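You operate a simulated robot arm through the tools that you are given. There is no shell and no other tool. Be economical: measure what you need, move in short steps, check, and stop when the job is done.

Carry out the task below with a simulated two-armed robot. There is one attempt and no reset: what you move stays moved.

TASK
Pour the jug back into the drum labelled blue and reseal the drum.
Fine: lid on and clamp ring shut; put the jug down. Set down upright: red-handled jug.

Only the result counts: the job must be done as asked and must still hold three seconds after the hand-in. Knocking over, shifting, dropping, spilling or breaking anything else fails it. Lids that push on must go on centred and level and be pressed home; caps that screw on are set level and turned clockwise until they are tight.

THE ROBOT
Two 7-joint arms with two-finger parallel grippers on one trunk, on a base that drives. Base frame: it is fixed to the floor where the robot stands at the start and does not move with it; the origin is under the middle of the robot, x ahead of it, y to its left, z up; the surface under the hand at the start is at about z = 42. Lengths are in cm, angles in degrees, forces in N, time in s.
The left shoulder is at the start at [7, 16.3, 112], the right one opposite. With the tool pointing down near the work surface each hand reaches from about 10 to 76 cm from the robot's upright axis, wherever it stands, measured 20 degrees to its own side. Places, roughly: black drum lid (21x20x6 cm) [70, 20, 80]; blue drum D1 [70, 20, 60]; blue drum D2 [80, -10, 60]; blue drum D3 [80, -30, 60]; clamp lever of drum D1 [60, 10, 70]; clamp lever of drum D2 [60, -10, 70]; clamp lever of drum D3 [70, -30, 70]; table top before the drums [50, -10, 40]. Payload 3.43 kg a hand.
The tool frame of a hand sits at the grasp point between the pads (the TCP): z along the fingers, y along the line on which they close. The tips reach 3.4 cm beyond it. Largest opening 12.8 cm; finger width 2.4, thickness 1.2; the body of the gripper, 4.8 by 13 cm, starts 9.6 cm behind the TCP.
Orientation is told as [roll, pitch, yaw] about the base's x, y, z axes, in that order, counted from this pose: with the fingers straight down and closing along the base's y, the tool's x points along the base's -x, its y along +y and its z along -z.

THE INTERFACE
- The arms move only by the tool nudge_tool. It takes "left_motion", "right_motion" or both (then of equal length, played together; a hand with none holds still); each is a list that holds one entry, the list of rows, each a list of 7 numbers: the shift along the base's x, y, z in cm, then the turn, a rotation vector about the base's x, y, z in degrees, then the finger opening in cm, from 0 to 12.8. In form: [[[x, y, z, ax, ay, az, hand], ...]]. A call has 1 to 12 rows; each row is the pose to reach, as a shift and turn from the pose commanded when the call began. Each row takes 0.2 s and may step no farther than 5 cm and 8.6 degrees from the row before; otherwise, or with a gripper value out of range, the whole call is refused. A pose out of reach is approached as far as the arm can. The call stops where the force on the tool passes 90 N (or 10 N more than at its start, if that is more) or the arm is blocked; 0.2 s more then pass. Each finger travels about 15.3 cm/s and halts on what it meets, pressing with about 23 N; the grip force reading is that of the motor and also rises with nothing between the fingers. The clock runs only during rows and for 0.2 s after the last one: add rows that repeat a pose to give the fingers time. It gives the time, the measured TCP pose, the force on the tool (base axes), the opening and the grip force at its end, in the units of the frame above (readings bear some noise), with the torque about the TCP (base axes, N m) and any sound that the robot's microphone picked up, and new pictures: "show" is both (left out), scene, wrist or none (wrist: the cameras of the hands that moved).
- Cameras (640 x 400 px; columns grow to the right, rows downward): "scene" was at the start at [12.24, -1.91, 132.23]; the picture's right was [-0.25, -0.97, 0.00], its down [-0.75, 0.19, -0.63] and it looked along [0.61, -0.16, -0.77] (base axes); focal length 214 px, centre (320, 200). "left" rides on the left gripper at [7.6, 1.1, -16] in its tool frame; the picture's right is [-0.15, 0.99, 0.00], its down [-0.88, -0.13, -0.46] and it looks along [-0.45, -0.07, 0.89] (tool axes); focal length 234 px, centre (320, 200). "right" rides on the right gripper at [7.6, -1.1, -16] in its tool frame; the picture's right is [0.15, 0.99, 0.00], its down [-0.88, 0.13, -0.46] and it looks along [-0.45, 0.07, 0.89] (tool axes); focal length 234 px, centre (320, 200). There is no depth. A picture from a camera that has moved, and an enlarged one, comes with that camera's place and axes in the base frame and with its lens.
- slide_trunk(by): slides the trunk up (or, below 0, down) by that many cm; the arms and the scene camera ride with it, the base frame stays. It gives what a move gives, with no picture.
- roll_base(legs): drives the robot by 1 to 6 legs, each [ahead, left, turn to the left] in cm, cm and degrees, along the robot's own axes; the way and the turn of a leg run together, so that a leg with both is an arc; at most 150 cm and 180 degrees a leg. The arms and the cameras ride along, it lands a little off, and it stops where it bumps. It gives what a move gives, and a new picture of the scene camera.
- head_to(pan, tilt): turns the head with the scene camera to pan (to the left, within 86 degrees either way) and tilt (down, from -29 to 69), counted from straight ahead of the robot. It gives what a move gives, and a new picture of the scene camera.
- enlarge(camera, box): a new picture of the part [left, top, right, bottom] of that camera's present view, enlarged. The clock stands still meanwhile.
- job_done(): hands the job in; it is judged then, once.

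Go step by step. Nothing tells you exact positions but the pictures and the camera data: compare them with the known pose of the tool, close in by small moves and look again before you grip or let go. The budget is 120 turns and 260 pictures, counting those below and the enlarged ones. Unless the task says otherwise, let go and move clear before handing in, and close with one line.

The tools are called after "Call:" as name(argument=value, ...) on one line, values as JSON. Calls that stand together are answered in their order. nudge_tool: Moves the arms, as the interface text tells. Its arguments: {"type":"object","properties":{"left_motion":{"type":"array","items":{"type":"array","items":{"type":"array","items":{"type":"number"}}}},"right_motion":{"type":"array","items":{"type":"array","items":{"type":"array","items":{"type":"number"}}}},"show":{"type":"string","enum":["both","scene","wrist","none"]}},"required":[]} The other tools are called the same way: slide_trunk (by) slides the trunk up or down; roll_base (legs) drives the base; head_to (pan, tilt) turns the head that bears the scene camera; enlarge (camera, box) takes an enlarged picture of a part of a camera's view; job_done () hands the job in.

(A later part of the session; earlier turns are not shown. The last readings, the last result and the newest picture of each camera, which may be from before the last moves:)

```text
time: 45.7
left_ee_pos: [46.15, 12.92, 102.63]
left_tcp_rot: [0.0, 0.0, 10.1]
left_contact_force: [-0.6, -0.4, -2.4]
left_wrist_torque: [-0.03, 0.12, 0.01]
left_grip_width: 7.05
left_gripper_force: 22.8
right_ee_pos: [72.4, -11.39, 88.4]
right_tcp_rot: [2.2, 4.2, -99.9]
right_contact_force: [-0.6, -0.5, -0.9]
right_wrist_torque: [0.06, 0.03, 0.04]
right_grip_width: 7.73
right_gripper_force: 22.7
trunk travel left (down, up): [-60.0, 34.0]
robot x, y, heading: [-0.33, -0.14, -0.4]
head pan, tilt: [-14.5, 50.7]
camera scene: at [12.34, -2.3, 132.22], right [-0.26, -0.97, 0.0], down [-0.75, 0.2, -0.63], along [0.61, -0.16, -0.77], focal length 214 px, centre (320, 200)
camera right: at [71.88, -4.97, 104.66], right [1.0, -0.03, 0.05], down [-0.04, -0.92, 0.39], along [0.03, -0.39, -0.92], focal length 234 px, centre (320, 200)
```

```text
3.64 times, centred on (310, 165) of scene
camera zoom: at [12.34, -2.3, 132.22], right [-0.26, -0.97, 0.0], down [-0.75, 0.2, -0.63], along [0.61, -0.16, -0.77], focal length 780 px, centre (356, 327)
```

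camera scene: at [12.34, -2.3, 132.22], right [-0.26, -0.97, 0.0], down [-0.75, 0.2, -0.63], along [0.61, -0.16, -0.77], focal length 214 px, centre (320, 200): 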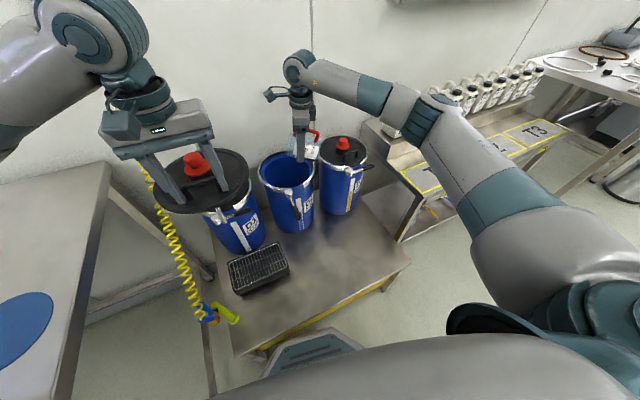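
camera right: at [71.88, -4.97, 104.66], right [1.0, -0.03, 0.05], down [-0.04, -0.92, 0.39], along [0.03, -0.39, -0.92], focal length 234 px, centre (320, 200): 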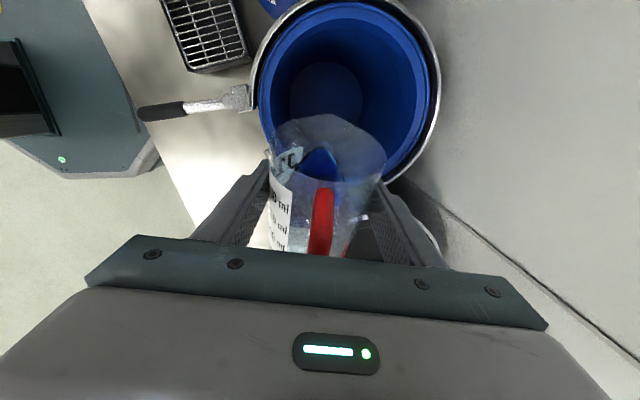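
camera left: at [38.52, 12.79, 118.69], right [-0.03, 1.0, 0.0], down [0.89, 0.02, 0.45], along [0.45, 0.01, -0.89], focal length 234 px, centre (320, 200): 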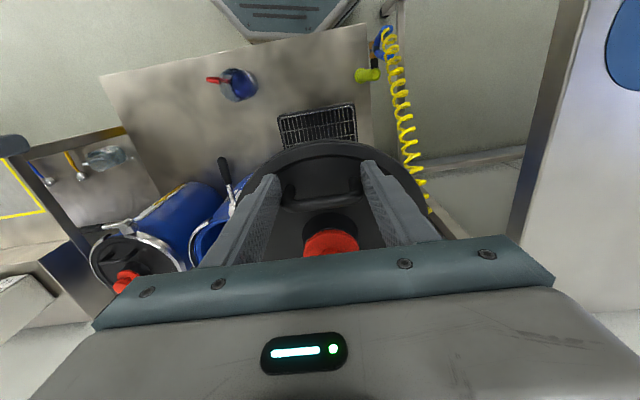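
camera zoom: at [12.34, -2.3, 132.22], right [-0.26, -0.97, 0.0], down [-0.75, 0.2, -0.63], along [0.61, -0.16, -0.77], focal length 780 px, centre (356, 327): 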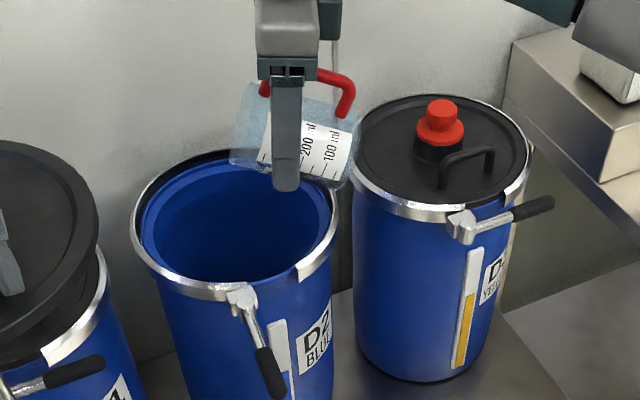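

The stream goes into the drum. I continue to about 105° and hold for a while to drain.

Call:
nudge_tool(right_motion=[[[0.2, 0.4, 0, -6, 1.07, -0.23, 5], [0.4, 0.8, 0, -12, 2.1, -0.46, 5], [0.5, 1.2, 0, -18, 3.2, -0.7, 5], [0.5, 1.5, 0, -25, 4.4, -0.97, 5], [0.5, 1.8, 0, -31, 5.5, -1.2, 5], [0.5, 2, 0, -36, 6.4, -1.4, 5], [0.5, 2, 0, -36, 6.4, -1.4, 5], [0.5, 2, 0, -36, 6.4, -1.4, 5], [0.5, 2, 0, -36, 6.4, -1.4, 5], [0.5, 2, 0, -36, 6.4, -1.4, 5]]], show="both")

Call:
enlarge(camera="scene", box=[240, 110, 380, 220])

Call:
enlarge(camera="right", box=[220, 60, 440, 270])

```text
time: 47.9
left_ee_pos: [46.02, 12.98, 102.74]
left_tcp_rot: [0.0, 0.2, 10.1]
left_contact_force: [0.7, 0.7, -2.8]
left_wrist_torque: [-0.06, 0.15, -0.01]
left_grip_width: 7.08
left_gripper_force: 23.5
right_ee_pos: [72.79, -9.49, 88.24]
right_tcp_rot: [2.4, -32.2, -101.3]
right_contact_force: [-1.0, 0.1, -1.0]
right_wrist_torque: [0.01, 0.02, 0.0]
right_grip_width: 7.71
right_gripper_force: 23.1
trunk travel left (down, up): [-60.0, 34.0]
robot x, y, heading: [-0.03, -0.31, -0.5]
head pan, tilt: [-14.5, 50.7]
camera scene: at [12.34, -2.23, 132.22], right [-0.26, -0.97, 0.0], down [-0.75, 0.2, -0.63], along [0.61, -0.16, -0.77], focal length 214 px, centre (320, 200)
camera right: at [74.12, 5.41, 97.62], right [1.0, -0.05, -0.04], down [0.01, -0.51, 0.86], along [-0.07, -0.86, -0.51], focal length 234 px, centre (320, 200)
```

scene: 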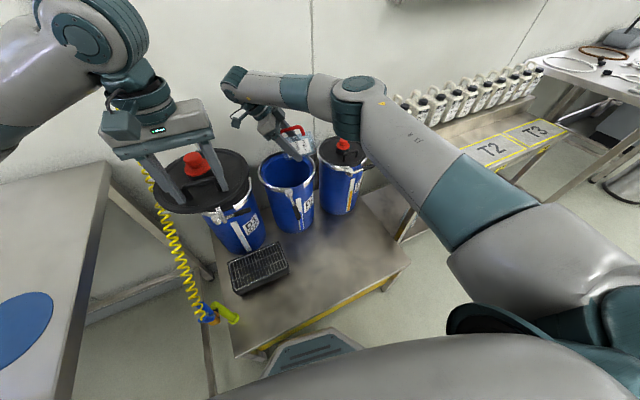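
right: 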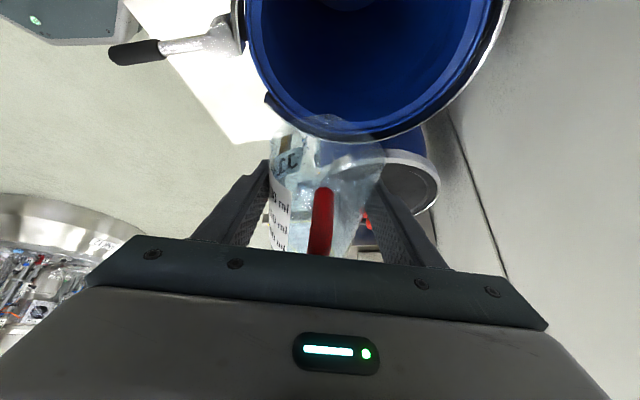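

```text
3.64 times, centred on (310, 165) of scene
camera zoom: at [12.34, -2.23, 132.22], right [-0.26, -0.97, 0.0], down [-0.75, 0.2, -0.63], along [0.61, -0.16, -0.77], focal length 780 px, centre (356, 327)
```

zoom: 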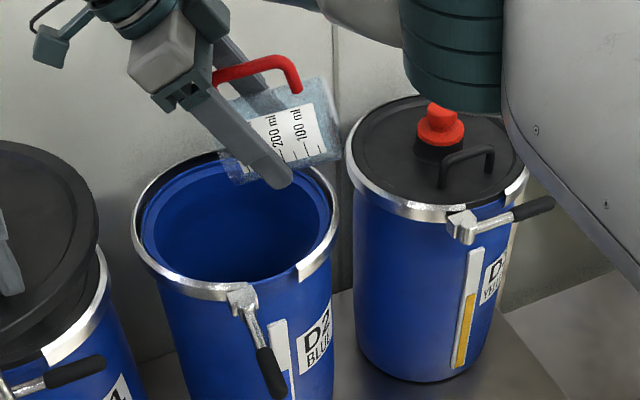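

```text
1.90 times, centred on (330, 165) of right
camera zoom: at [74.12, 5.41, 97.62], right [1.0, -0.05, -0.04], down [0.01, -0.51, 0.86], along [-0.07, -0.86, -0.51], focal length 446 px, centre (301, 267)
```

zoom: 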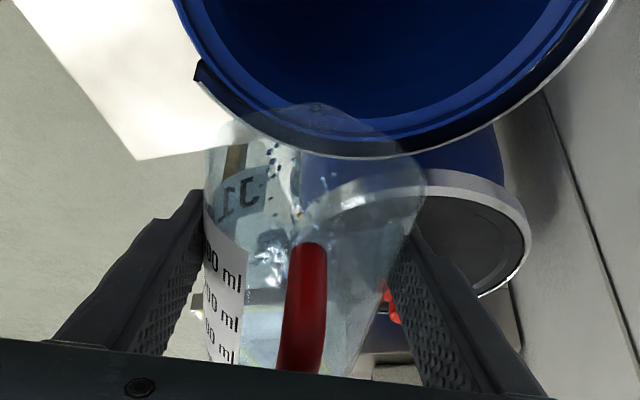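

Nearly empty; a few drops remain. I'll tilt 12° more and hold longer.

Call:
nudge_tool(right_motion=[[[0, 0.4, 0.4, -6, 1.07, -0.23, 5], [0, 0.8, 0.8, -12, 2.1, -0.46, 5], [0, 0.8, 0.8, -12, 2.1, -0.46, 5], [0, 0.8, 0.8, -12, 2.1, -0.46, 5], [0, 0.8, 0.8, -12, 2.1, -0.46, 5], [0, 0.8, 0.8, -12, 2.1, -0.46, 5], [0, 0.8, 0.8, -12, 2.1, -0.46, 5], [0, 0.8, 0.8, -12, 2.1, -0.46, 5], [0, 0.8, 0.8, -12, 2.1, -0.46, 5], [0, 0.8, 0.8, -12, 2.1, -0.46, 5], [0, 0.8, 0.8, -12, 2.1, -0.46, 5], [0, 0.8, 0.8, -12, 2.1, -0.46, 5]]], show="none")

Call:
enlarge(camera="right", box=[220, 60, 440, 270])

```text
time: 50.5
left_ee_pos: [45.92, 12.97, 102.73]
left_tcp_rot: [-0.1, 0.1, 10.0]
left_contact_force: [-0.3, -0.8, -2.1]
left_wrist_torque: [-0.01, 0.16, -0.04]
left_grip_width: 7.01
left_gripper_force: 22.7
right_ee_pos: [72.88, -8.54, 89.08]
right_tcp_rot: [3.0, -44.4, -102.1]
right_contact_force: [0.9, -1.1, -1.0]
right_wrist_torque: [0.0, 0.0, 0.0]
right_grip_width: 7.66
right_gripper_force: 22.0
trunk travel left (down, up): [-60.0, 34.0]
robot x, y, heading: [0.0, -0.36, -0.4]
head pan, tilt: [-14.5, 50.7]
```

```text
1.90 times, centred on (330, 165) of right
camera zoom: at [74.53, 7.85, 95.08], right [1.0, -0.07, -0.07], down [0.04, -0.32, 0.95], along [-0.09, -0.94, -0.32], focal length 446 px, centre (301, 267)
```

zoom: 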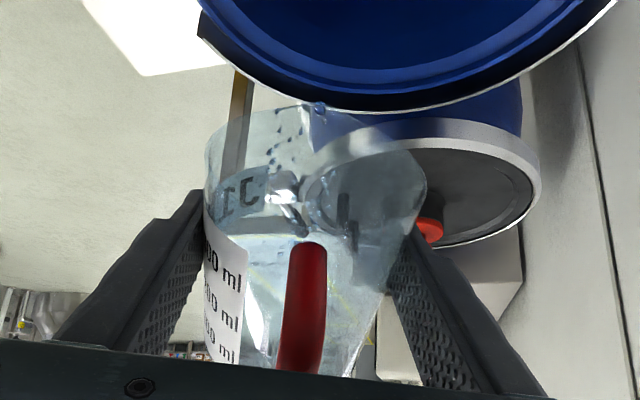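

A drop hangs at the spout; I'll wait a bit longer to let it fall.

Call:
nudge_tool(right_motion=[[[0, 0, 0, 0, 0, 0, 5], [0, 0, 0, 0, 0, 0, 5], [0, 0, 0, 0, 0, 0, 5], [0, 0, 0, 0, 0, 0, 5], [0, 0, 0, 0, 0, 0, 5], [0, 0, 0, 0, 0, 0, 5], [0, 0, 0, 0, 0, 0, 5], [0, 0, 0, 0, 0, 0, 5], [0, 0, 0, 0, 0, 0, 5], [0, 0, 0, 0, 0, 0, 5], [0, 0, 0, 0, 0, 0, 5], [0, 0, 0, 0, 0, 0, 5]]], show="none")

Call:
enlarge(camera="right", box=[270, 100, 390, 200])

```text
time: 53.1
left_ee_pos: [46.04, 13.11, 102.6]
left_tcp_rot: [-0.1, 0.1, 10.0]
left_contact_force: [0.6, -0.2, -2.3]
left_wrist_torque: [-0.01, 0.18, 0.02]
left_grip_width: 7.08
left_gripper_force: 23.6
right_ee_pos: [72.87, -8.55, 89.01]
right_tcp_rot: [3.0, -44.4, -102.0]
right_contact_force: [-0.1, -0.4, -0.6]
right_wrist_torque: [0.03, -0.01, 0.0]
right_grip_width: 7.68
right_gripper_force: 23.5
trunk travel left (down, up): [-60.0, 34.0]
robot x, y, heading: [0.13, -0.28, -0.4]
head pan, tilt: [-14.5, 50.7]
```

```text
4.00 times, centred on (330, 150) of right
camera zoom: at [74.53, 7.86, 95.08], right [1.0, -0.07, -0.07], down [0.04, -0.32, 0.95], along [-0.09, -0.94, -0.32], focal length 937 px, centre (280, 400)
```

zoom: 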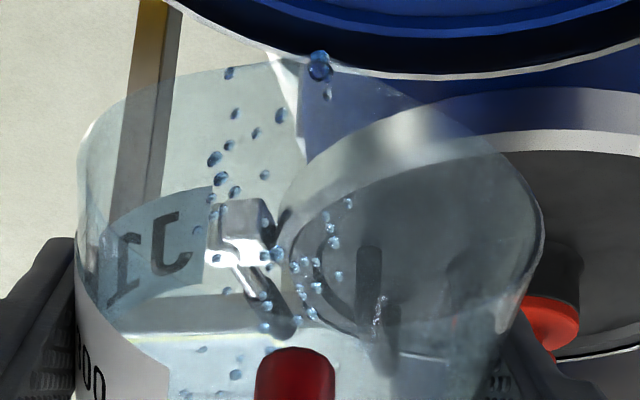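

The drop is still hanging. I'll give the jug a small shake over the opening and look again.

Call:
nudge_tool(right_motion=[[[0, 0, 1.5, 0, 0, 0, 5], [0, 0, 0, 0, 0, 0, 5], [0, 0, 1.5, 0, 0, 0, 5], [0, 0, 0, 0, 0, 0, 5], [0, 0, 1.5, 0, 0, 0, 5], [0, 0, 0, 0, 0, 0, 5], [0, 0, 0, 0, 0, 0, 5], [0, 0, 0, 0, 0, 0, 5], [0, 0, 0, 0, 0, 0, 5], [0, 0, 0, 0, 0, 0, 5]]], show="none")

Call:
enlarge(camera="right", box=[270, 100, 390, 200])

```text
time: 55.3
left_ee_pos: [46.05, 12.98, 102.74]
left_tcp_rot: [-0.1, 0.0, 10.0]
left_contact_force: [0.0, 0.0, -2.2]
left_wrist_torque: [-0.06, 0.11, 0.0]
left_grip_width: 7.06
left_gripper_force: 23.4
right_ee_pos: [72.76, -8.49, 88.92]
right_tcp_rot: [3.0, -44.4, -102.1]
right_contact_force: [0.2, 0.4, -0.4]
right_wrist_torque: [0.03, -0.03, 0.03]
right_grip_width: 7.7
right_gripper_force: 23.5
trunk travel left (down, up): [-60.0, 34.0]
robot x, y, heading: [0.25, -0.17, -0.4]
head pan, tilt: [-14.5, 50.7]
```

```text
4.00 times, centred on (330, 150) of right
camera zoom: at [74.53, 7.89, 95.11], right [1.0, -0.07, -0.07], down [0.04, -0.32, 0.95], along [-0.09, -0.94, -0.32], focal length 937 px, centre (280, 400)
```

zoom: 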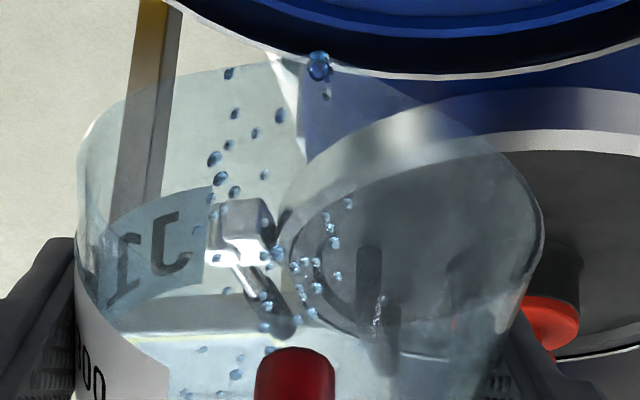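

The remaining droplets are a static film; the jug is empty. I'll turn it upright again over the drum along the same path.

Call:
nudge_tool(right_motion=[[[0, 0, 0.3, 8.17, -1.45, 0.315, 5], [0, -0.2, 0.6, 16.3, -2.9, 0.63, 5], [0, -0.4, 0.9, 24.5, -4.35, 0.945, 5], [-0.1, -0.7, 1.2, 32.7, -5.8, 1.26, 5], [-0.2, -1, 1.5, 40.9, -7.25, 1.575, 5], [-0.4, -1.4, 1.8, 49, -8.7, 1.89, 5], [-0.6, -1.8, 2.1, 57.2, -10.2, 2.2, 5], [-0.8, -2.2, 2.4, 65.4, -11.6, 2.52, 5], [-1, -2.6, 2.7, 73.5, -13.1, 2.84, 5], [-1.2, -3, 3, 81.7, -14.5, 3.15, 5], [-1.4, -3.4, 3, 89.9, -16, 3.47, 5], [-1.6, -3.8, 3, 98, -17.4, 3.8, 5]]], show="scene")

Call:
nudge_tool(right_motion=[[[-0.2, -0.3, 0, 8.17, -1.45, 0.315, 5], [-0.4, -0.5, 0, 15.5, -2.75, 0.6, 5], [-0.4, -0.5, 0, 15.5, -2.75, 0.6, 5]]], show="both")

```text
time: 57.9
left_ee_pos: [46.09, 12.93, 102.8]
left_tcp_rot: [0.1, 0.2, 10.0]
left_contact_force: [0.7, -0.3, -2.3]
left_wrist_torque: [-0.02, 0.19, 0.0]
left_grip_width: 7.04
left_gripper_force: 23.0
right_ee_pos: [71.22, -12.28, 92.1]
right_tcp_rot: [3.9, 55.3, -96.7]
right_contact_force: [-0.4, -0.6, -0.9]
right_wrist_torque: [0.02, -0.02, 0.01]
right_grip_width: 7.67
right_gripper_force: 22.6
trunk travel left (down, up): [-60.0, 34.0]
robot x, y, heading: [-0.24, -0.27, -0.7]
head pan, tilt: [-14.5, 50.7]
camera scene: at [12.35, -2.33, 132.23], right [-0.26, -0.97, 0.0], down [-0.75, 0.2, -0.63], along [0.61, -0.16, -0.77], focal length 214 px, centre (320, 200)
```

scene: 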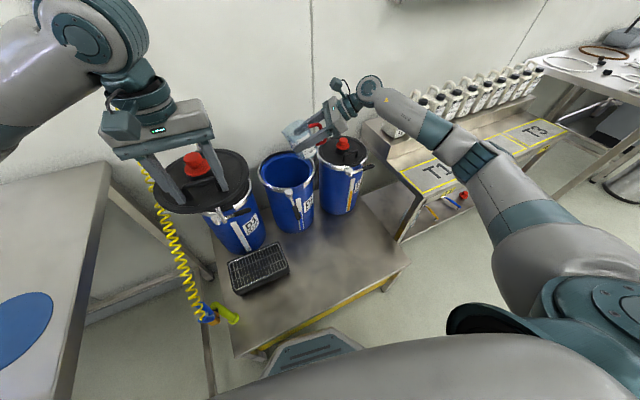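

```text
time: 58.7
left_ee_pos: [46.0, 13.0, 102.63]
left_tcp_rot: [0.0, 0.1, 10.0]
left_contact_force: [-0.2, 0.0, -3.2]
left_wrist_torque: [-0.07, 0.16, 0.02]
left_grip_width: 7.06
left_gripper_force: 23.0
right_ee_pos: [70.82, -12.92, 92.09]
right_tcp_rot: [6.8, 71.0, -93.6]
right_contact_force: [0.7, -0.3, -2.1]
right_wrist_torque: [-0.01, -0.02, -0.02]
right_grip_width: 7.65
right_gripper_force: 22.8
trunk travel left (down, up): [-60.0, 34.0]
robot x, y, heading: [0.17, -0.06, -0.7]
head pan, tilt: [-14.5, 50.7]
camera scene: at [12.32, -2.22, 132.23], right [-0.26, -0.97, 0.0], down [-0.75, 0.2, -0.63], along [0.61, -0.16, -0.77], focal length 214 px, centre (320, 200)
camera right: at [67.17, -25.16, 104.35], right [0.98, -0.12, 0.18], down [0.03, -0.73, -0.68], along [0.21, 0.67, -0.71], focal length 234 px, centre (320, 200)
```

scene: 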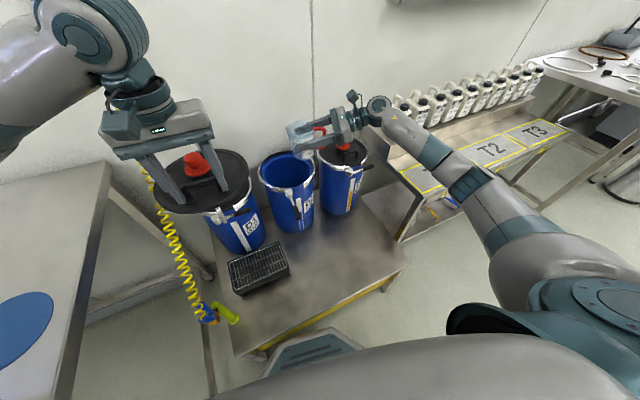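
right: 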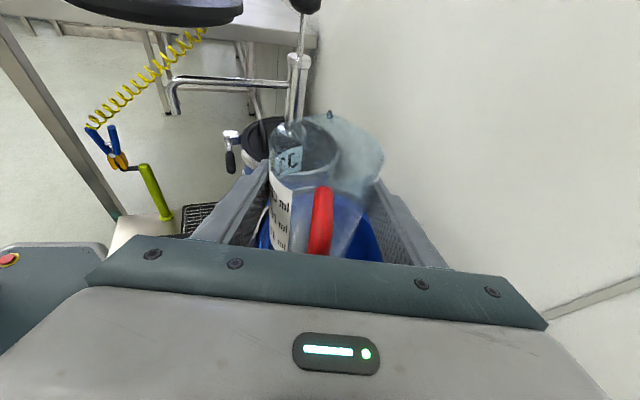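

Nearly upright again. I'll add the last 1.8° and carry the jug back over its spot on the table.

Call:
nudge_tool(right_motion=[[[-1, -0.2, 0, 1.75, -0.3, 0.07, 5], [-3.5, -0.5, 0, 1.75, -0.3, 0.07, 5], [-7.5, -0.8, 0, 1.75, -0.3, 0.07, 5], [-11.5, -0.8, 0, 1.75, -0.3, 0.07, 5], [-15.5, -0.8, -0.5, 1.75, -0.3, 0.07, 5], [-19.5, -0.8, -1, 1.75, -0.3, 0.07, 5], [-23.5, -0.8, -1.5, 1.75, -0.3, 0.07, 5], [-27, -0.8, -2, 1.75, -0.3, 0.07, 5], [-29, -0.8, -4, 1.75, -0.3, 0.07, 5], [-29.5, -0.8, -7.5, 1.75, -0.3, 0.07, 5], [-29.8, -0.5, -11.5, 1.75, -0.3, 0.07, 5], [-30, -0.2, -15.5, 1.75, -0.3, 0.07, 5]]], show="none")

Call:
nudge_tool(right_motion=[[[0, 0.3, -4, 0, 0, 0, 5], [0, 0.6, -8, 0, 0, 0, 5], [-0.1, 0.9, -12, 0, 0, 0, 5], [-0.2, 1.2, -16, 0, 0, 0, 5], [-0.3, 1.6, -20, 0, 0, 0, 5], [-0.4, 2, -23, 0, 0, 0, 5], [-0.4, 2, -25, 0, 0, 0, 5], [-0.4, 2, -26, 0, 0, 0, 5], [-0.4, 2, -26, 0, 0, 0, 5]]], show="both")

Call:
enlarge(camera="scene", box=[280, 240, 380, 310])

```text
time: 61.3
left_ee_pos: [46.14, 13.05, 102.73]
left_tcp_rot: [-0.1, 0.1, 10.0]
left_contact_force: [-0.5, -0.6, -2.9]
left_wrist_torque: [-0.01, 0.19, 0.02]
left_grip_width: 7.05
left_gripper_force: 22.9
right_ee_pos: [40.65, -13.03, 76.47]
right_tcp_rot: [7.3, 72.5, -92.9]
right_contact_force: [0.7, 0.0, -1.0]
right_wrist_torque: [0.01, 0.0, -0.01]
right_grip_width: 7.69
right_gripper_force: 22.5
trunk travel left (down, up): [-60.0, 34.0]
robot x, y, heading: [0.21, -0.13, -0.5]
head pan, tilt: [-14.5, 50.7]
```

```text
time: 63.3
left_ee_pos: [46.05, 13.05, 102.68]
left_tcp_rot: [-0.1, -0.1, 10.0]
left_contact_force: [0.5, -0.7, -2.5]
left_wrist_torque: [-0.08, 0.17, -0.01]
left_grip_width: 7.07
left_gripper_force: 23.1
right_ee_pos: [40.34, -11.1, 50.57]
right_tcp_rot: [7.4, 72.6, -93.1]
right_contact_force: [-0.3, 0.4, -0.6]
right_wrist_torque: [-0.02, 0.02, -0.01]
right_grip_width: 7.71
right_gripper_force: 22.7
trunk travel left (down, up): [-60.0, 34.0]
robot x, y, heading: [-0.03, -0.06, -0.4]
head pan, tilt: [-14.5, 50.7]
camera scene: at [12.32, -2.24, 132.22], right [-0.26, -0.97, 0.0], down [-0.75, 0.2, -0.63], along [0.61, -0.16, -0.77], focal length 214 px, centre (320, 200)
camera right: at [36.69, -23.71, 62.45], right [0.98, -0.13, 0.18], down [0.03, -0.71, -0.7], along [0.22, 0.69, -0.69], focal length 234 px, centre (320, 200)
```

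scene: 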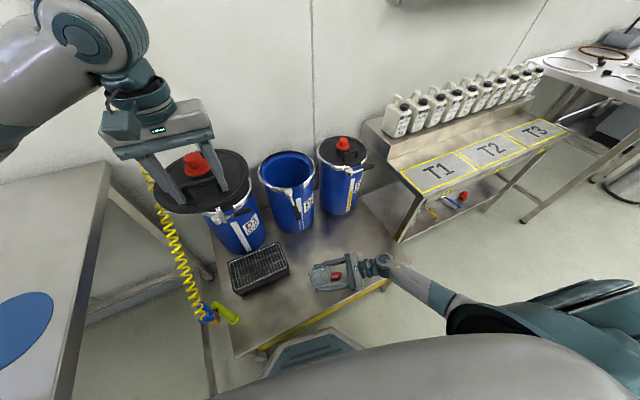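
right: 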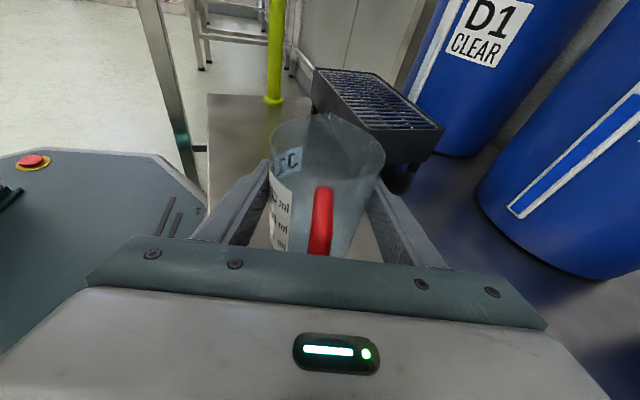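

```text
5.71 times, centred on (330, 275) of scene
camera zoom: at [12.32, -2.24, 132.22], right [-0.26, -0.97, 0.0], down [-0.75, 0.2, -0.63], along [0.61, -0.16, -0.77], focal length 1226 px, centre (263, -229)
```

zoom: 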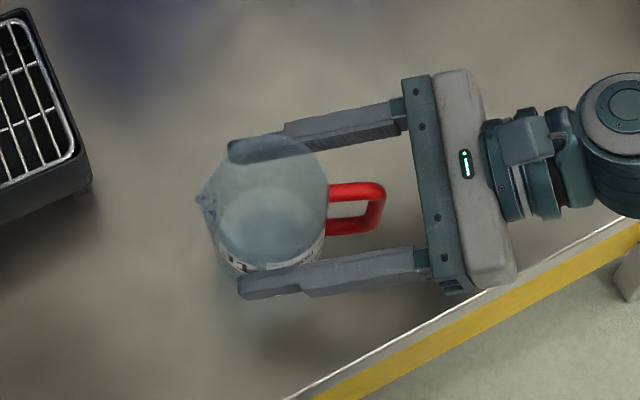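

The jug is empty and 2 cm above the table. Lowering gently to the original height.

Call:
nudge_tool(right_motion=[[[0, 0, -0.8, 0, 0, 0, 5], [0, 0, -1.5, 0, 0, 0, 5], [0, 0, -1.9, 0, 0, 0, 5], [0, 0, -2.05, 0, 0, 0, 5], [0, 0, -2.05, 0, 0, 0, 5]]], show="none")

Call:
enlarge(camera="scene", box=[290, 252, 370, 308])

```text
time: 64.5
left_ee_pos: [45.99, 12.94, 102.71]
left_tcp_rot: [0.0, 0.0, 9.9]
left_contact_force: [-0.1, -0.8, -2.6]
left_wrist_torque: [-0.01, 0.17, 0.01]
left_grip_width: 7.03
left_gripper_force: 23.0
right_ee_pos: [40.28, -10.99, 48.64]
right_tcp_rot: [7.7, 72.7, -92.7]
right_contact_force: [-0.4, -3.0, 11.4]
right_wrist_torque: [-0.01, 0.35, 0.07]
right_grip_width: 7.68
right_gripper_force: 22.9
trunk travel left (down, up): [-60.0, 34.0]
robot x, y, heading: [0.01, -0.15, -0.2]
head pan, tilt: [-14.5, 50.7]
```

```text
7.14 times, centred on (330, 280) of scene
camera zoom: at [12.25, -2.24, 132.25], right [-0.26, -0.97, 0.0], down [-0.75, 0.2, -0.63], along [0.61, -0.16, -0.77], focal length 1532 px, centre (249, -371)
```

zoom: 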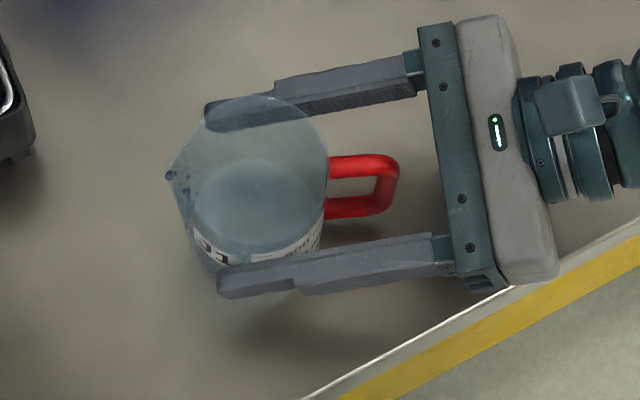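

It's touching down (11 N). I'll ease slightly, open, and back straight out.

Call:
nudge_tool(right_motion=[[[0, 0, 0.1, 0, 0, 0, 7], [0, 0, 0.1, 0, 0, 0, 8], [0, 0, 0.1, 0, 0, 0, 9], [0, 0, 0.1, 0, 0, 0, 10], [0, 0, 0.1, 0, 0, 0, 11], [-0.2, -1.2, 0.1, 0, 0, 0, 11], [-0.9, -4.5, 0.1, 0, 0, 0, 11], [-1.6, -8.5, 0.1, 0, 0, 0, 11], [-2.4, -12.5, 0.1, 0, 0, 0, 11], [-2.9, -15.5, 1, 0, 0, 0, 11]]], show="both")

Call:
enlarge(camera="scene", box=[290, 252, 370, 308])

```text
time: 66.7
left_ee_pos: [46.02, 12.98, 102.82]
left_tcp_rot: [0.0, 0.0, 10.0]
left_contact_force: [0.0, 0.7, -2.2]
left_wrist_torque: [-0.06, 0.17, -0.02]
left_grip_width: 7.04
left_gripper_force: 22.9
right_ee_pos: [37.49, -26.72, 49.65]
right_tcp_rot: [7.5, 72.6, -92.9]
right_contact_force: [0.4, 0.4, 0.5]
right_wrist_torque: [-0.03, 0.01, 0.0]
right_grip_width: 11.03
right_gripper_force: 0.1
trunk travel left (down, up): [-60.0, 34.0]
robot x, y, heading: [-0.01, -0.0, -0.4]
head pan, tilt: [-14.5, 50.7]
camera scene: at [12.29, -2.26, 132.22], right [-0.26, -0.97, 0.0], down [-0.75, 0.2, -0.63], along [0.61, -0.16, -0.77], focal length 214 px, centre (320, 200)
camera right: at [33.91, -39.41, 61.63], right [0.98, -0.13, 0.18], down [0.03, -0.71, -0.7], along [0.22, 0.69, -0.69], focal length 234 px, centre (320, 200)
```

scene: 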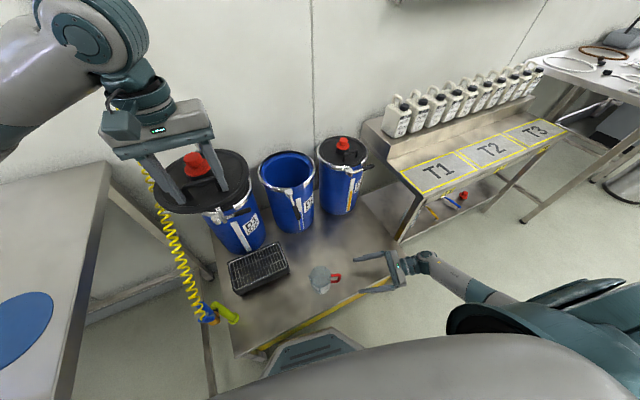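
right: 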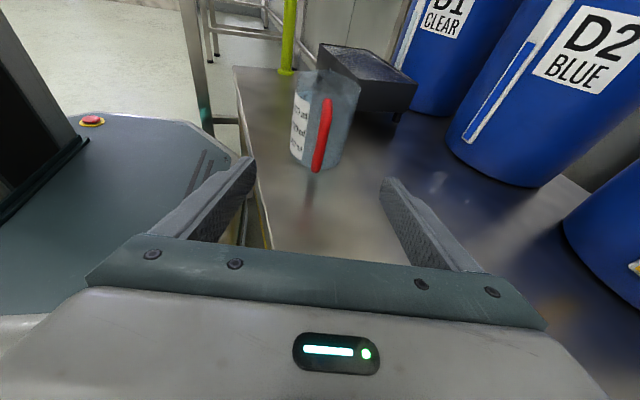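

```text
7.14 times, centred on (330, 280) of scene
camera zoom: at [12.29, -2.26, 132.22], right [-0.26, -0.97, 0.0], down [-0.75, 0.2, -0.63], along [0.61, -0.16, -0.77], focal length 1532 px, centre (249, -371)
```

zoom: 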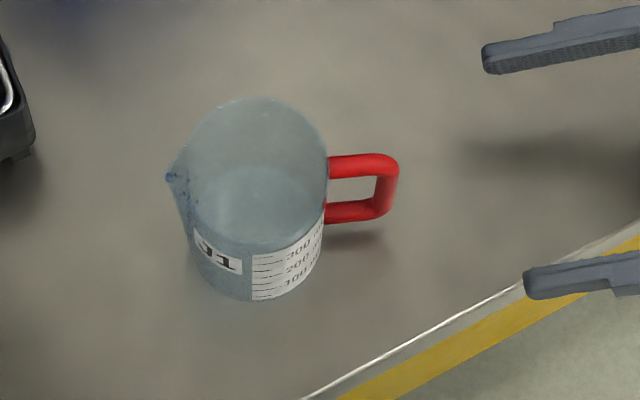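

The jug stands upright and empty. I'll raise the right hand clear to the right and turn it back downwards.

Call:
nudge_tool(right_motion=[[[0, -1, 4, -7.97, 1.42, -0.3, 9], [0, -2, 8, -15.9, 2.84, -0.6, 6], [0.5, -3, 12, -23.9, 4.26, -0.9, 4], [1, -4, 16, -31.9, 5.7, -1.2, 2], [2, -5, 20, -39.9, 7.1, -1.5, 0], [3, -6, 24, -47.8, 8.5, -1.8, 0], [4, -7, 28, -55.8, 9.9, -2.1, 0], [5, -8, 32, -63.8, 11.4, -2.4, 0], [6, -9, 35, -71.8, 12.8, -2.7, 0]]], show="none")

Call:
nudge_tool(left_motion=[[[0, -4, 0, 0, 0, 0, 4], [2.5, -7.5, 0, 0, 0, 0, 4], [5, -11, 0, 0, 0, 0, 4], [8, -14, 0, 0, 0, 0, 4], [11, -17, 0, 0, 0, 0, 4], [15, -19, 0, 0, 0, 0, 4], [19, -19.8, -1, 0, 0, 0, 4], [22, -19.9, -4, 0, 0, 0, 4], [23, -19.9, -8, 0, 0, 0, 4], [23.1, -19.9, -11, 0, 0, 0, 4], [23.1, -19.9, -14, 0, 0, 0, 4], [23.1, -19.9, -14, 0, 0, 0, 4]]], show="both")

Call:
enlarge(camera="scene", box=[245, 115, 335, 205])

```text
time: 68.7
left_ee_pos: [46.17, 13.06, 102.6]
left_tcp_rot: [0.0, 0.2, 10.0]
left_contact_force: [0.4, 0.9, -2.9]
left_wrist_torque: [-0.03, 0.19, 0.0]
left_grip_width: 7.07
left_gripper_force: 22.9
right_ee_pos: [43.59, -35.34, 84.55]
right_tcp_rot: [1.9, -0.4, -100.1]
right_contact_force: [-0.8, -0.2, 0.6]
right_wrist_torque: [-0.01, 0.03, 0.01]
right_grip_width: 0.0
right_gripper_force: 23.0
trunk travel left (down, up): [-60.0, 34.0]
robot x, y, heading: [0.04, -0.18, -0.5]
head pan, tilt: [-14.5, 50.7]
```

```text
time: 71.3
left_ee_pos: [69.27, -6.62, 88.88]
left_tcp_rot: [0.0, 0.1, 10.0]
left_contact_force: [0.0, 0.0, -2.5]
left_wrist_torque: [-0.04, 0.16, 0.0]
left_grip_width: 7.07
left_gripper_force: 22.7
right_ee_pos: [43.47, -35.49, 84.5]
right_tcp_rot: [2.0, -0.2, -100.1]
right_contact_force: [0.0, 0.2, -1.6]
right_wrist_torque: [0.03, 0.0, 0.03]
right_grip_width: 0.01
right_gripper_force: 23.1
trunk travel left (down, up): [-60.0, 34.0]
robot x, y, heading: [-0.07, -0.46, -0.3]
head pan, tilt: [-14.5, 50.7]
camera scene: at [12.28, -2.26, 132.23], right [-0.26, -0.97, 0.0], down [-0.75, 0.2, -0.63], along [0.61, -0.16, -0.77], focal length 214 px, centre (320, 200)
camera left: at [61.68, -6.87, 104.91], right [-0.03, 1.0, 0.0], down [0.89, 0.02, 0.46], along [0.46, 0.01, -0.89], focal length 234 px, centre (320, 200)
```

scene: 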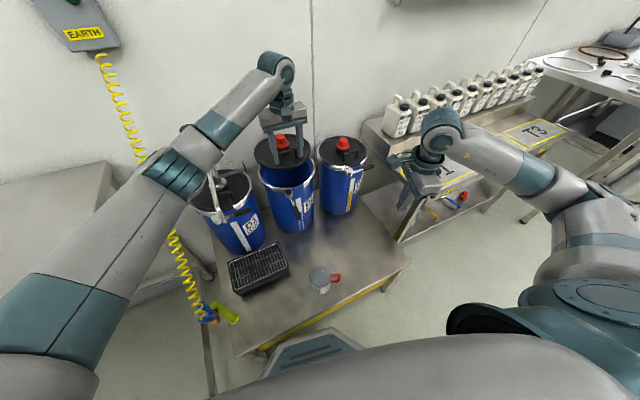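
left: 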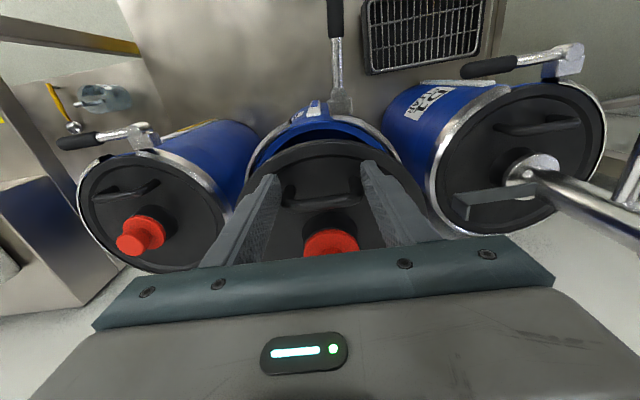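

```text
4.44 times, centred on (290, 160) of scene
camera zoom: at [12.28, -2.26, 132.23], right [-0.26, -0.97, 0.0], down [-0.75, 0.2, -0.63], along [0.61, -0.16, -0.77], focal length 953 px, centre (453, 378)
```

zoom: 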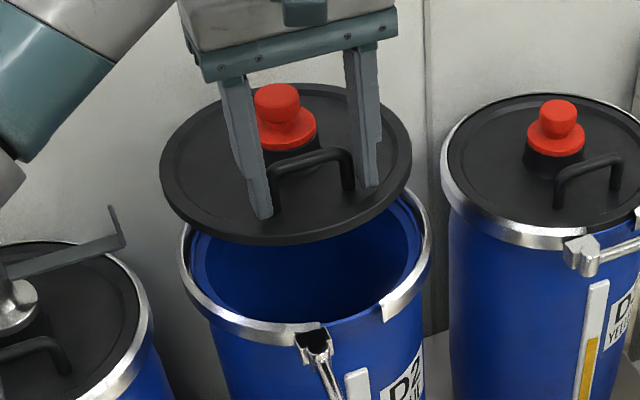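

The lid is back above the drum. I'll lower it to the height at which I photographed it when lifting, to compare the alignment.

Call:
nudge_tool(left_motion=[[[0, -0.2, -1, 0, 0, 0, 4], [0, -0.2, -2.1, 0, 0, 0, 4], [0, -0.2, -2.1, 0, 0, 0, 4]]], show="none")

Call:
enlarge(camera="scene", box=[245, 115, 335, 205])

```text
time: 72.1
left_ee_pos: [69.24, -7.01, 86.86]
left_tcp_rot: [0.0, 0.0, 10.0]
left_contact_force: [-0.4, 1.1, -2.5]
left_wrist_torque: [-0.05, 0.17, 0.05]
left_grip_width: 7.04
left_gripper_force: 23.1
right_ee_pos: [43.46, -35.53, 84.43]
right_tcp_rot: [1.9, -0.2, -100.0]
right_contact_force: [0.5, 0.2, 0.1]
right_wrist_torque: [0.02, 0.02, 0.01]
right_grip_width: 0.03
right_gripper_force: 22.4
trunk travel left (down, up): [-60.0, 34.0]
robot x, y, heading: [0.21, -0.29, -0.4]
head pan, tilt: [-14.5, 50.7]
```

```text
4.44 times, centred on (290, 160) of scene
camera zoom: at [12.32, -2.26, 132.22], right [-0.26, -0.97, 0.0], down [-0.75, 0.2, -0.63], along [0.61, -0.16, -0.77], focal length 953 px, centre (453, 378)
```

zoom: 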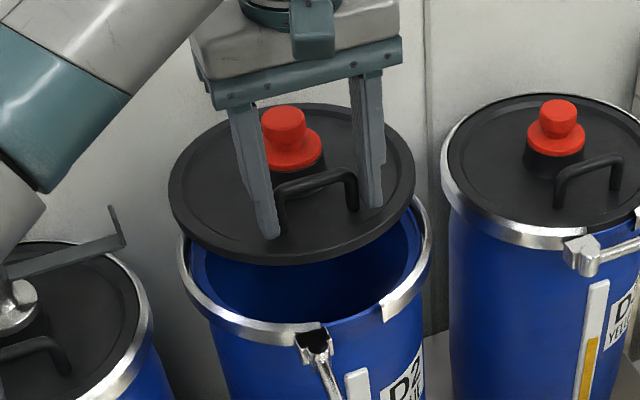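

It matches the lifting picture to within a pixel or two. I'll correct by about 0.1 cm and lower it to the seat.

Call:
nudge_tool(left_motion=[[[-0.1, 0.12, -1.5, 0, 0, 0, 4], [-0.1, 0.12, -3, 0, 0, 0, 4], [-0.1, 0.12, -4.5, 0, 0, 0, 4], [-0.1, 0.12, -5.5, 0, 0, 0, 4], [-0.1, 0.12, -6.2, 0, 0, 0, 4], [-0.1, 0.12, -6.6, 0, 0, 0, 4], [-0.1, 0.12, -6.9, 0, 0, 0, 4], [-0.1, 0.12, -6.9, 0, 0, 0, 4]]], show="none")

Call:
enlarge(camera="scene", box=[255, 125, 325, 195])

```text
time: 73.9
left_ee_pos: [69.1, -7.0, 79.84]
left_tcp_rot: [0.0, 0.1, 10.1]
left_contact_force: [-0.8, -0.4, 3.2]
left_wrist_torque: [0.18, -0.75, -0.05]
left_grip_width: 7.06
left_gripper_force: 22.9
right_ee_pos: [43.41, -35.51, 84.58]
right_tcp_rot: [1.9, -0.2, -100.0]
right_contact_force: [-0.3, -0.7, -0.1]
right_wrist_torque: [0.0, -0.03, 0.03]
right_grip_width: 0.0
right_gripper_force: 23.1
trunk travel left (down, up): [-60.0, 34.0]
robot x, y, heading: [0.27, -0.2, -0.5]
head pan, tilt: [-14.5, 50.7]
```

```text
5.71 times, centred on (290, 160) of scene
camera zoom: at [12.23, -2.26, 132.24], right [-0.26, -0.97, 0.0], down [-0.75, 0.2, -0.63], along [0.61, -0.16, -0.77], focal length 1226 px, centre (491, 429)
```

zoom: 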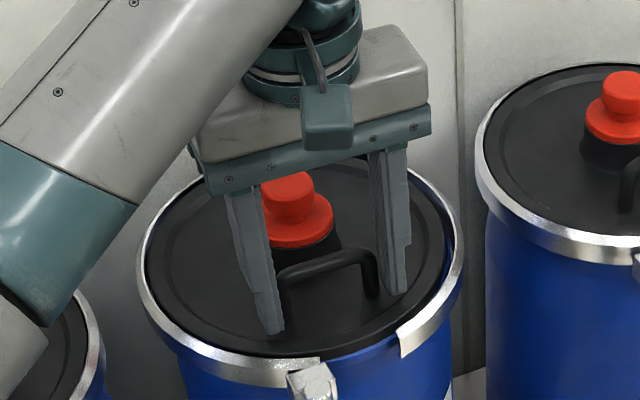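

The lid sits exactly as at the start. I'll press down through the hand to be sure it's home.

Call:
nudge_tool(left_motion=[[[0, 0, -0.3, 0, 0, 0, 4], [0, 0, -0.6, 0, 0, 0, 4], [0, 0, -0.9, 0, 0, 0, 4], [0, 0, -0.9, 0, 0, 0, 4]]], show="none")

```text
time: 74.9
left_ee_pos: [69.04, -6.91, 79.38]
left_tcp_rot: [-0.2, -0.2, 10.0]
left_contact_force: [3.1, -0.7, 35.1]
left_wrist_torque: [1.27, 0.88, -0.15]
left_grip_width: 7.05
left_gripper_force: 22.8
right_ee_pos: [43.32, -35.47, 84.66]
right_tcp_rot: [2.2, -0.2, -100.0]
right_contact_force: [0.3, -0.4, 1.0]
right_wrist_torque: [0.05, -0.03, -0.03]
right_grip_width: 0.01
right_gripper_force: 22.6
trunk travel left (down, up): [-60.0, 34.0]
robot x, y, heading: [0.02, -0.57, -0.2]
head pan, tilt: [-14.5, 50.7]
```

It takes 35 N solidly. I'll ease off, open, and rise to inspect.

Call:
nudge_tool(left_motion=[[[0, 0, 0.5, 0, 0, 0, 6.8], [0, 0, 0.6, 0, 0, 0, 7.6], [0, 0, 0.8, 0, 0, 0, 8.2], [0, 0, 2, 0, 0, 0, 8.2], [0, 0, 5, 0, 0, 0, 8.2], [0, 0, 9, 0, 0, 0, 8.2], [0, 0, 12, 0, 0, 0, 8.2]]], show="wrist")

Call:
enlarge(camera="scene", box=[255, 145, 325, 215])

Call:
enlarge(camera="left", box=[200, 60, 440, 260])

```text
time: 76.5
left_ee_pos: [69.12, -6.69, 90.99]
left_tcp_rot: [0.0, 0.1, 10.1]
left_contact_force: [-0.7, -1.1, 0.1]
left_wrist_torque: [0.0, 0.0, -0.01]
left_grip_width: 8.22
left_gripper_force: 0.0
right_ee_pos: [43.51, -35.46, 84.47]
right_tcp_rot: [1.9, -0.3, -100.0]
right_contact_force: [0.2, -1.0, -0.4]
right_wrist_torque: [0.01, 0.0, -0.01]
right_grip_width: 0.01
right_gripper_force: 23.3
trunk travel left (down, up): [-60.0, 34.0]
robot x, y, heading: [0.06, -0.03, -0.4]
head pan, tilt: [-14.5, 50.7]
camera left: at [61.67, -6.87, 106.97], right [-0.03, 1.0, 0.0], down [0.89, 0.03, 0.45], along [0.45, 0.01, -0.89], focal length 234 px, centre (320, 200)
```

left: 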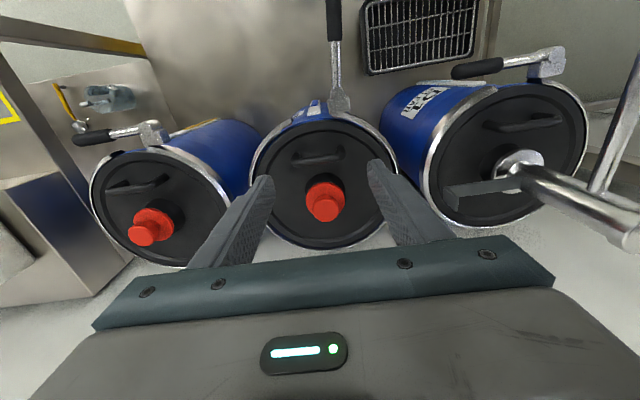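

```text
5.71 times, centred on (290, 180) of scene
camera zoom: at [12.26, -2.29, 132.22], right [-0.26, -0.97, 0.0], down [-0.75, 0.2, -0.63], along [0.61, -0.16, -0.77], focal length 1226 px, centre (491, 314)
```

zoom: 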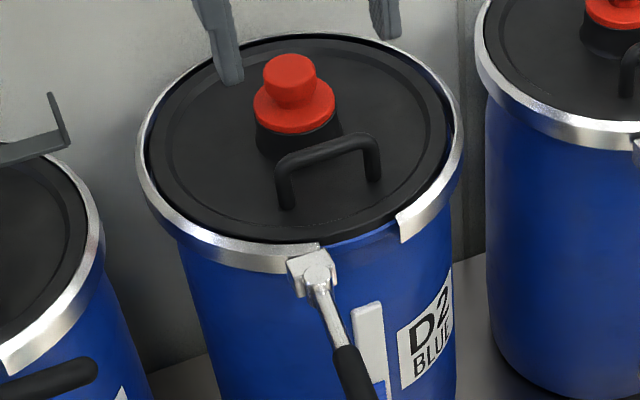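

```text
2.00 times, centred on (320, 160) of left
camera zoom: at [61.67, -6.87, 106.97], right [-0.03, 1.0, 0.0], down [0.89, 0.03, 0.45], along [0.45, 0.01, -0.89], focal length 468 px, centre (320, 280)
```

zoom: 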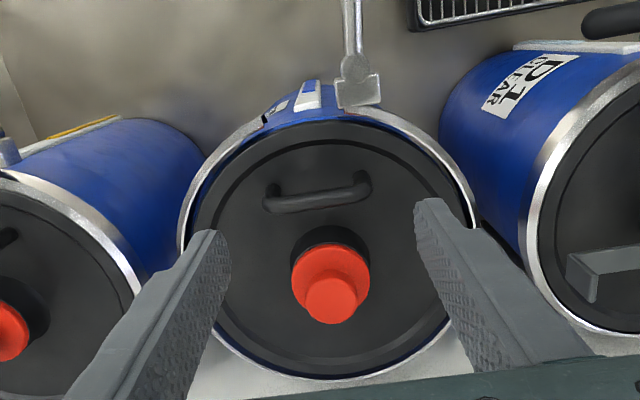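

The lid is centred and level in the ring. I'll also press across its middle, with the open fingertips on either side of the bung.

Call:
nudge_tool(left_motion=[[[3, 0.5, 0, 0, 0, 0, 8.6], [5.6, 1.1, 0, 0, 0, 0, 8.6], [5.6, 1.1, -4, 0, 0, 0, 8.6], [5.6, 1.1, -8, 0, 0, 0, 8.6], [5.6, 1.1, -10.5, 0, 0, 0, 8.6], [5.6, 1.1, -10.5, 0, 0, 0, 8.6]]], show="wrist")

Call:
enlarge(camera="scene", box=[255, 125, 325, 195])

```text
time: 77.9
left_ee_pos: [74.79, -5.7, 80.54]
left_tcp_rot: [0.0, 0.0, 10.0]
left_contact_force: [0.7, -0.4, -0.4]
left_wrist_torque: [0.0, -0.01, -0.02]
left_grip_width: 8.62
left_gripper_force: 0.0
right_ee_pos: [43.43, -35.43, 84.58]
right_tcp_rot: [2.0, -0.2, -100.0]
right_contact_force: [-0.4, -0.2, 0.9]
right_wrist_torque: [-0.03, 0.03, -0.04]
right_grip_width: 0.0
right_gripper_force: 22.7
trunk travel left (down, up): [-60.0, 34.0]
robot x, y, heading: [0.04, -0.21, -0.3]
head pan, tilt: [-14.5, 50.7]
camera left: at [67.29, -5.84, 96.57], right [-0.03, 1.0, 0.0], down [0.89, 0.02, 0.46], along [0.46, 0.01, -0.89], focal length 234 px, centre (320, 200)
```

left: 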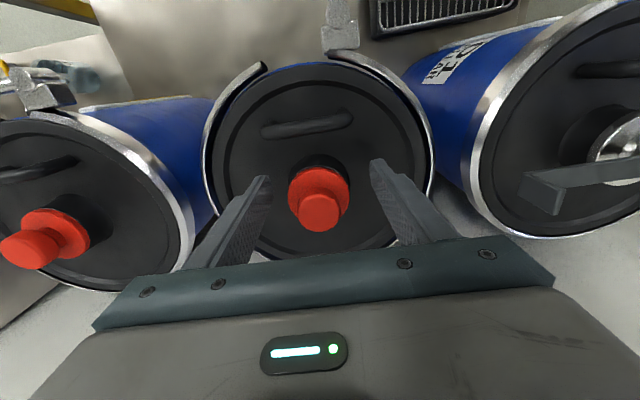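

```text
5.71 times, centred on (290, 160) of scene
camera zoom: at [12.28, -2.26, 132.23], right [-0.26, -0.97, 0.0], down [-0.75, 0.2, -0.63], along [0.61, -0.16, -0.77], focal length 1226 px, centre (491, 429)
```

zoom: 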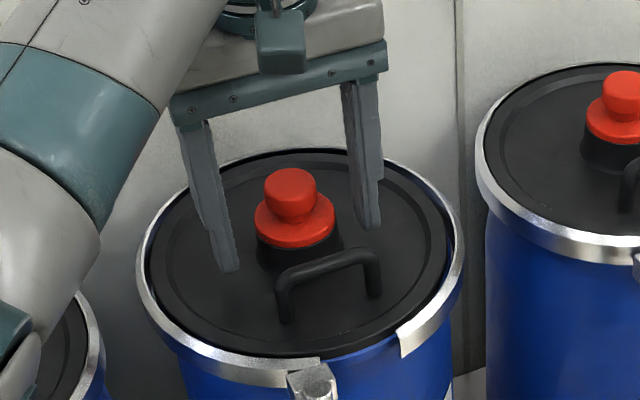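

The fingers are centred over the lid's middle. Pressing down, then rising clear.

Call:
nudge_tool(left_motion=[[[0, 0, -0.6, 0, 0, 0, 8.6], [0, 0, -1.1, 0, 0, 0, 8.6], [0, 0, -1.5, 0, 0, 0, 8.6], [0, 0, -1.9, 0, 0, 0, 8.6], [0, 0, -1.9, 0, 0, 0, 8.6]]], show="none")

```text
time: 79.1
left_ee_pos: [74.74, -5.92, 79.37]
left_tcp_rot: [-0.2, -0.7, 10.0]
left_contact_force: [5.1, 1.0, 42.4]
left_wrist_torque: [1.66, 0.42, -0.05]
left_grip_width: 8.64
left_gripper_force: 0.5
right_ee_pos: [43.28, -35.5, 84.8]
right_tcp_rot: [2.2, -0.1, -100.0]
right_contact_force: [-0.3, 0.2, -0.3]
right_wrist_torque: [-0.01, -0.01, 0.02]
right_grip_width: 0.02
right_gripper_force: 23.1
trunk travel left (down, up): [-60.0, 34.0]
robot x, y, heading: [-0.04, -0.33, -0.2]
head pan, tilt: [-14.5, 50.7]
```

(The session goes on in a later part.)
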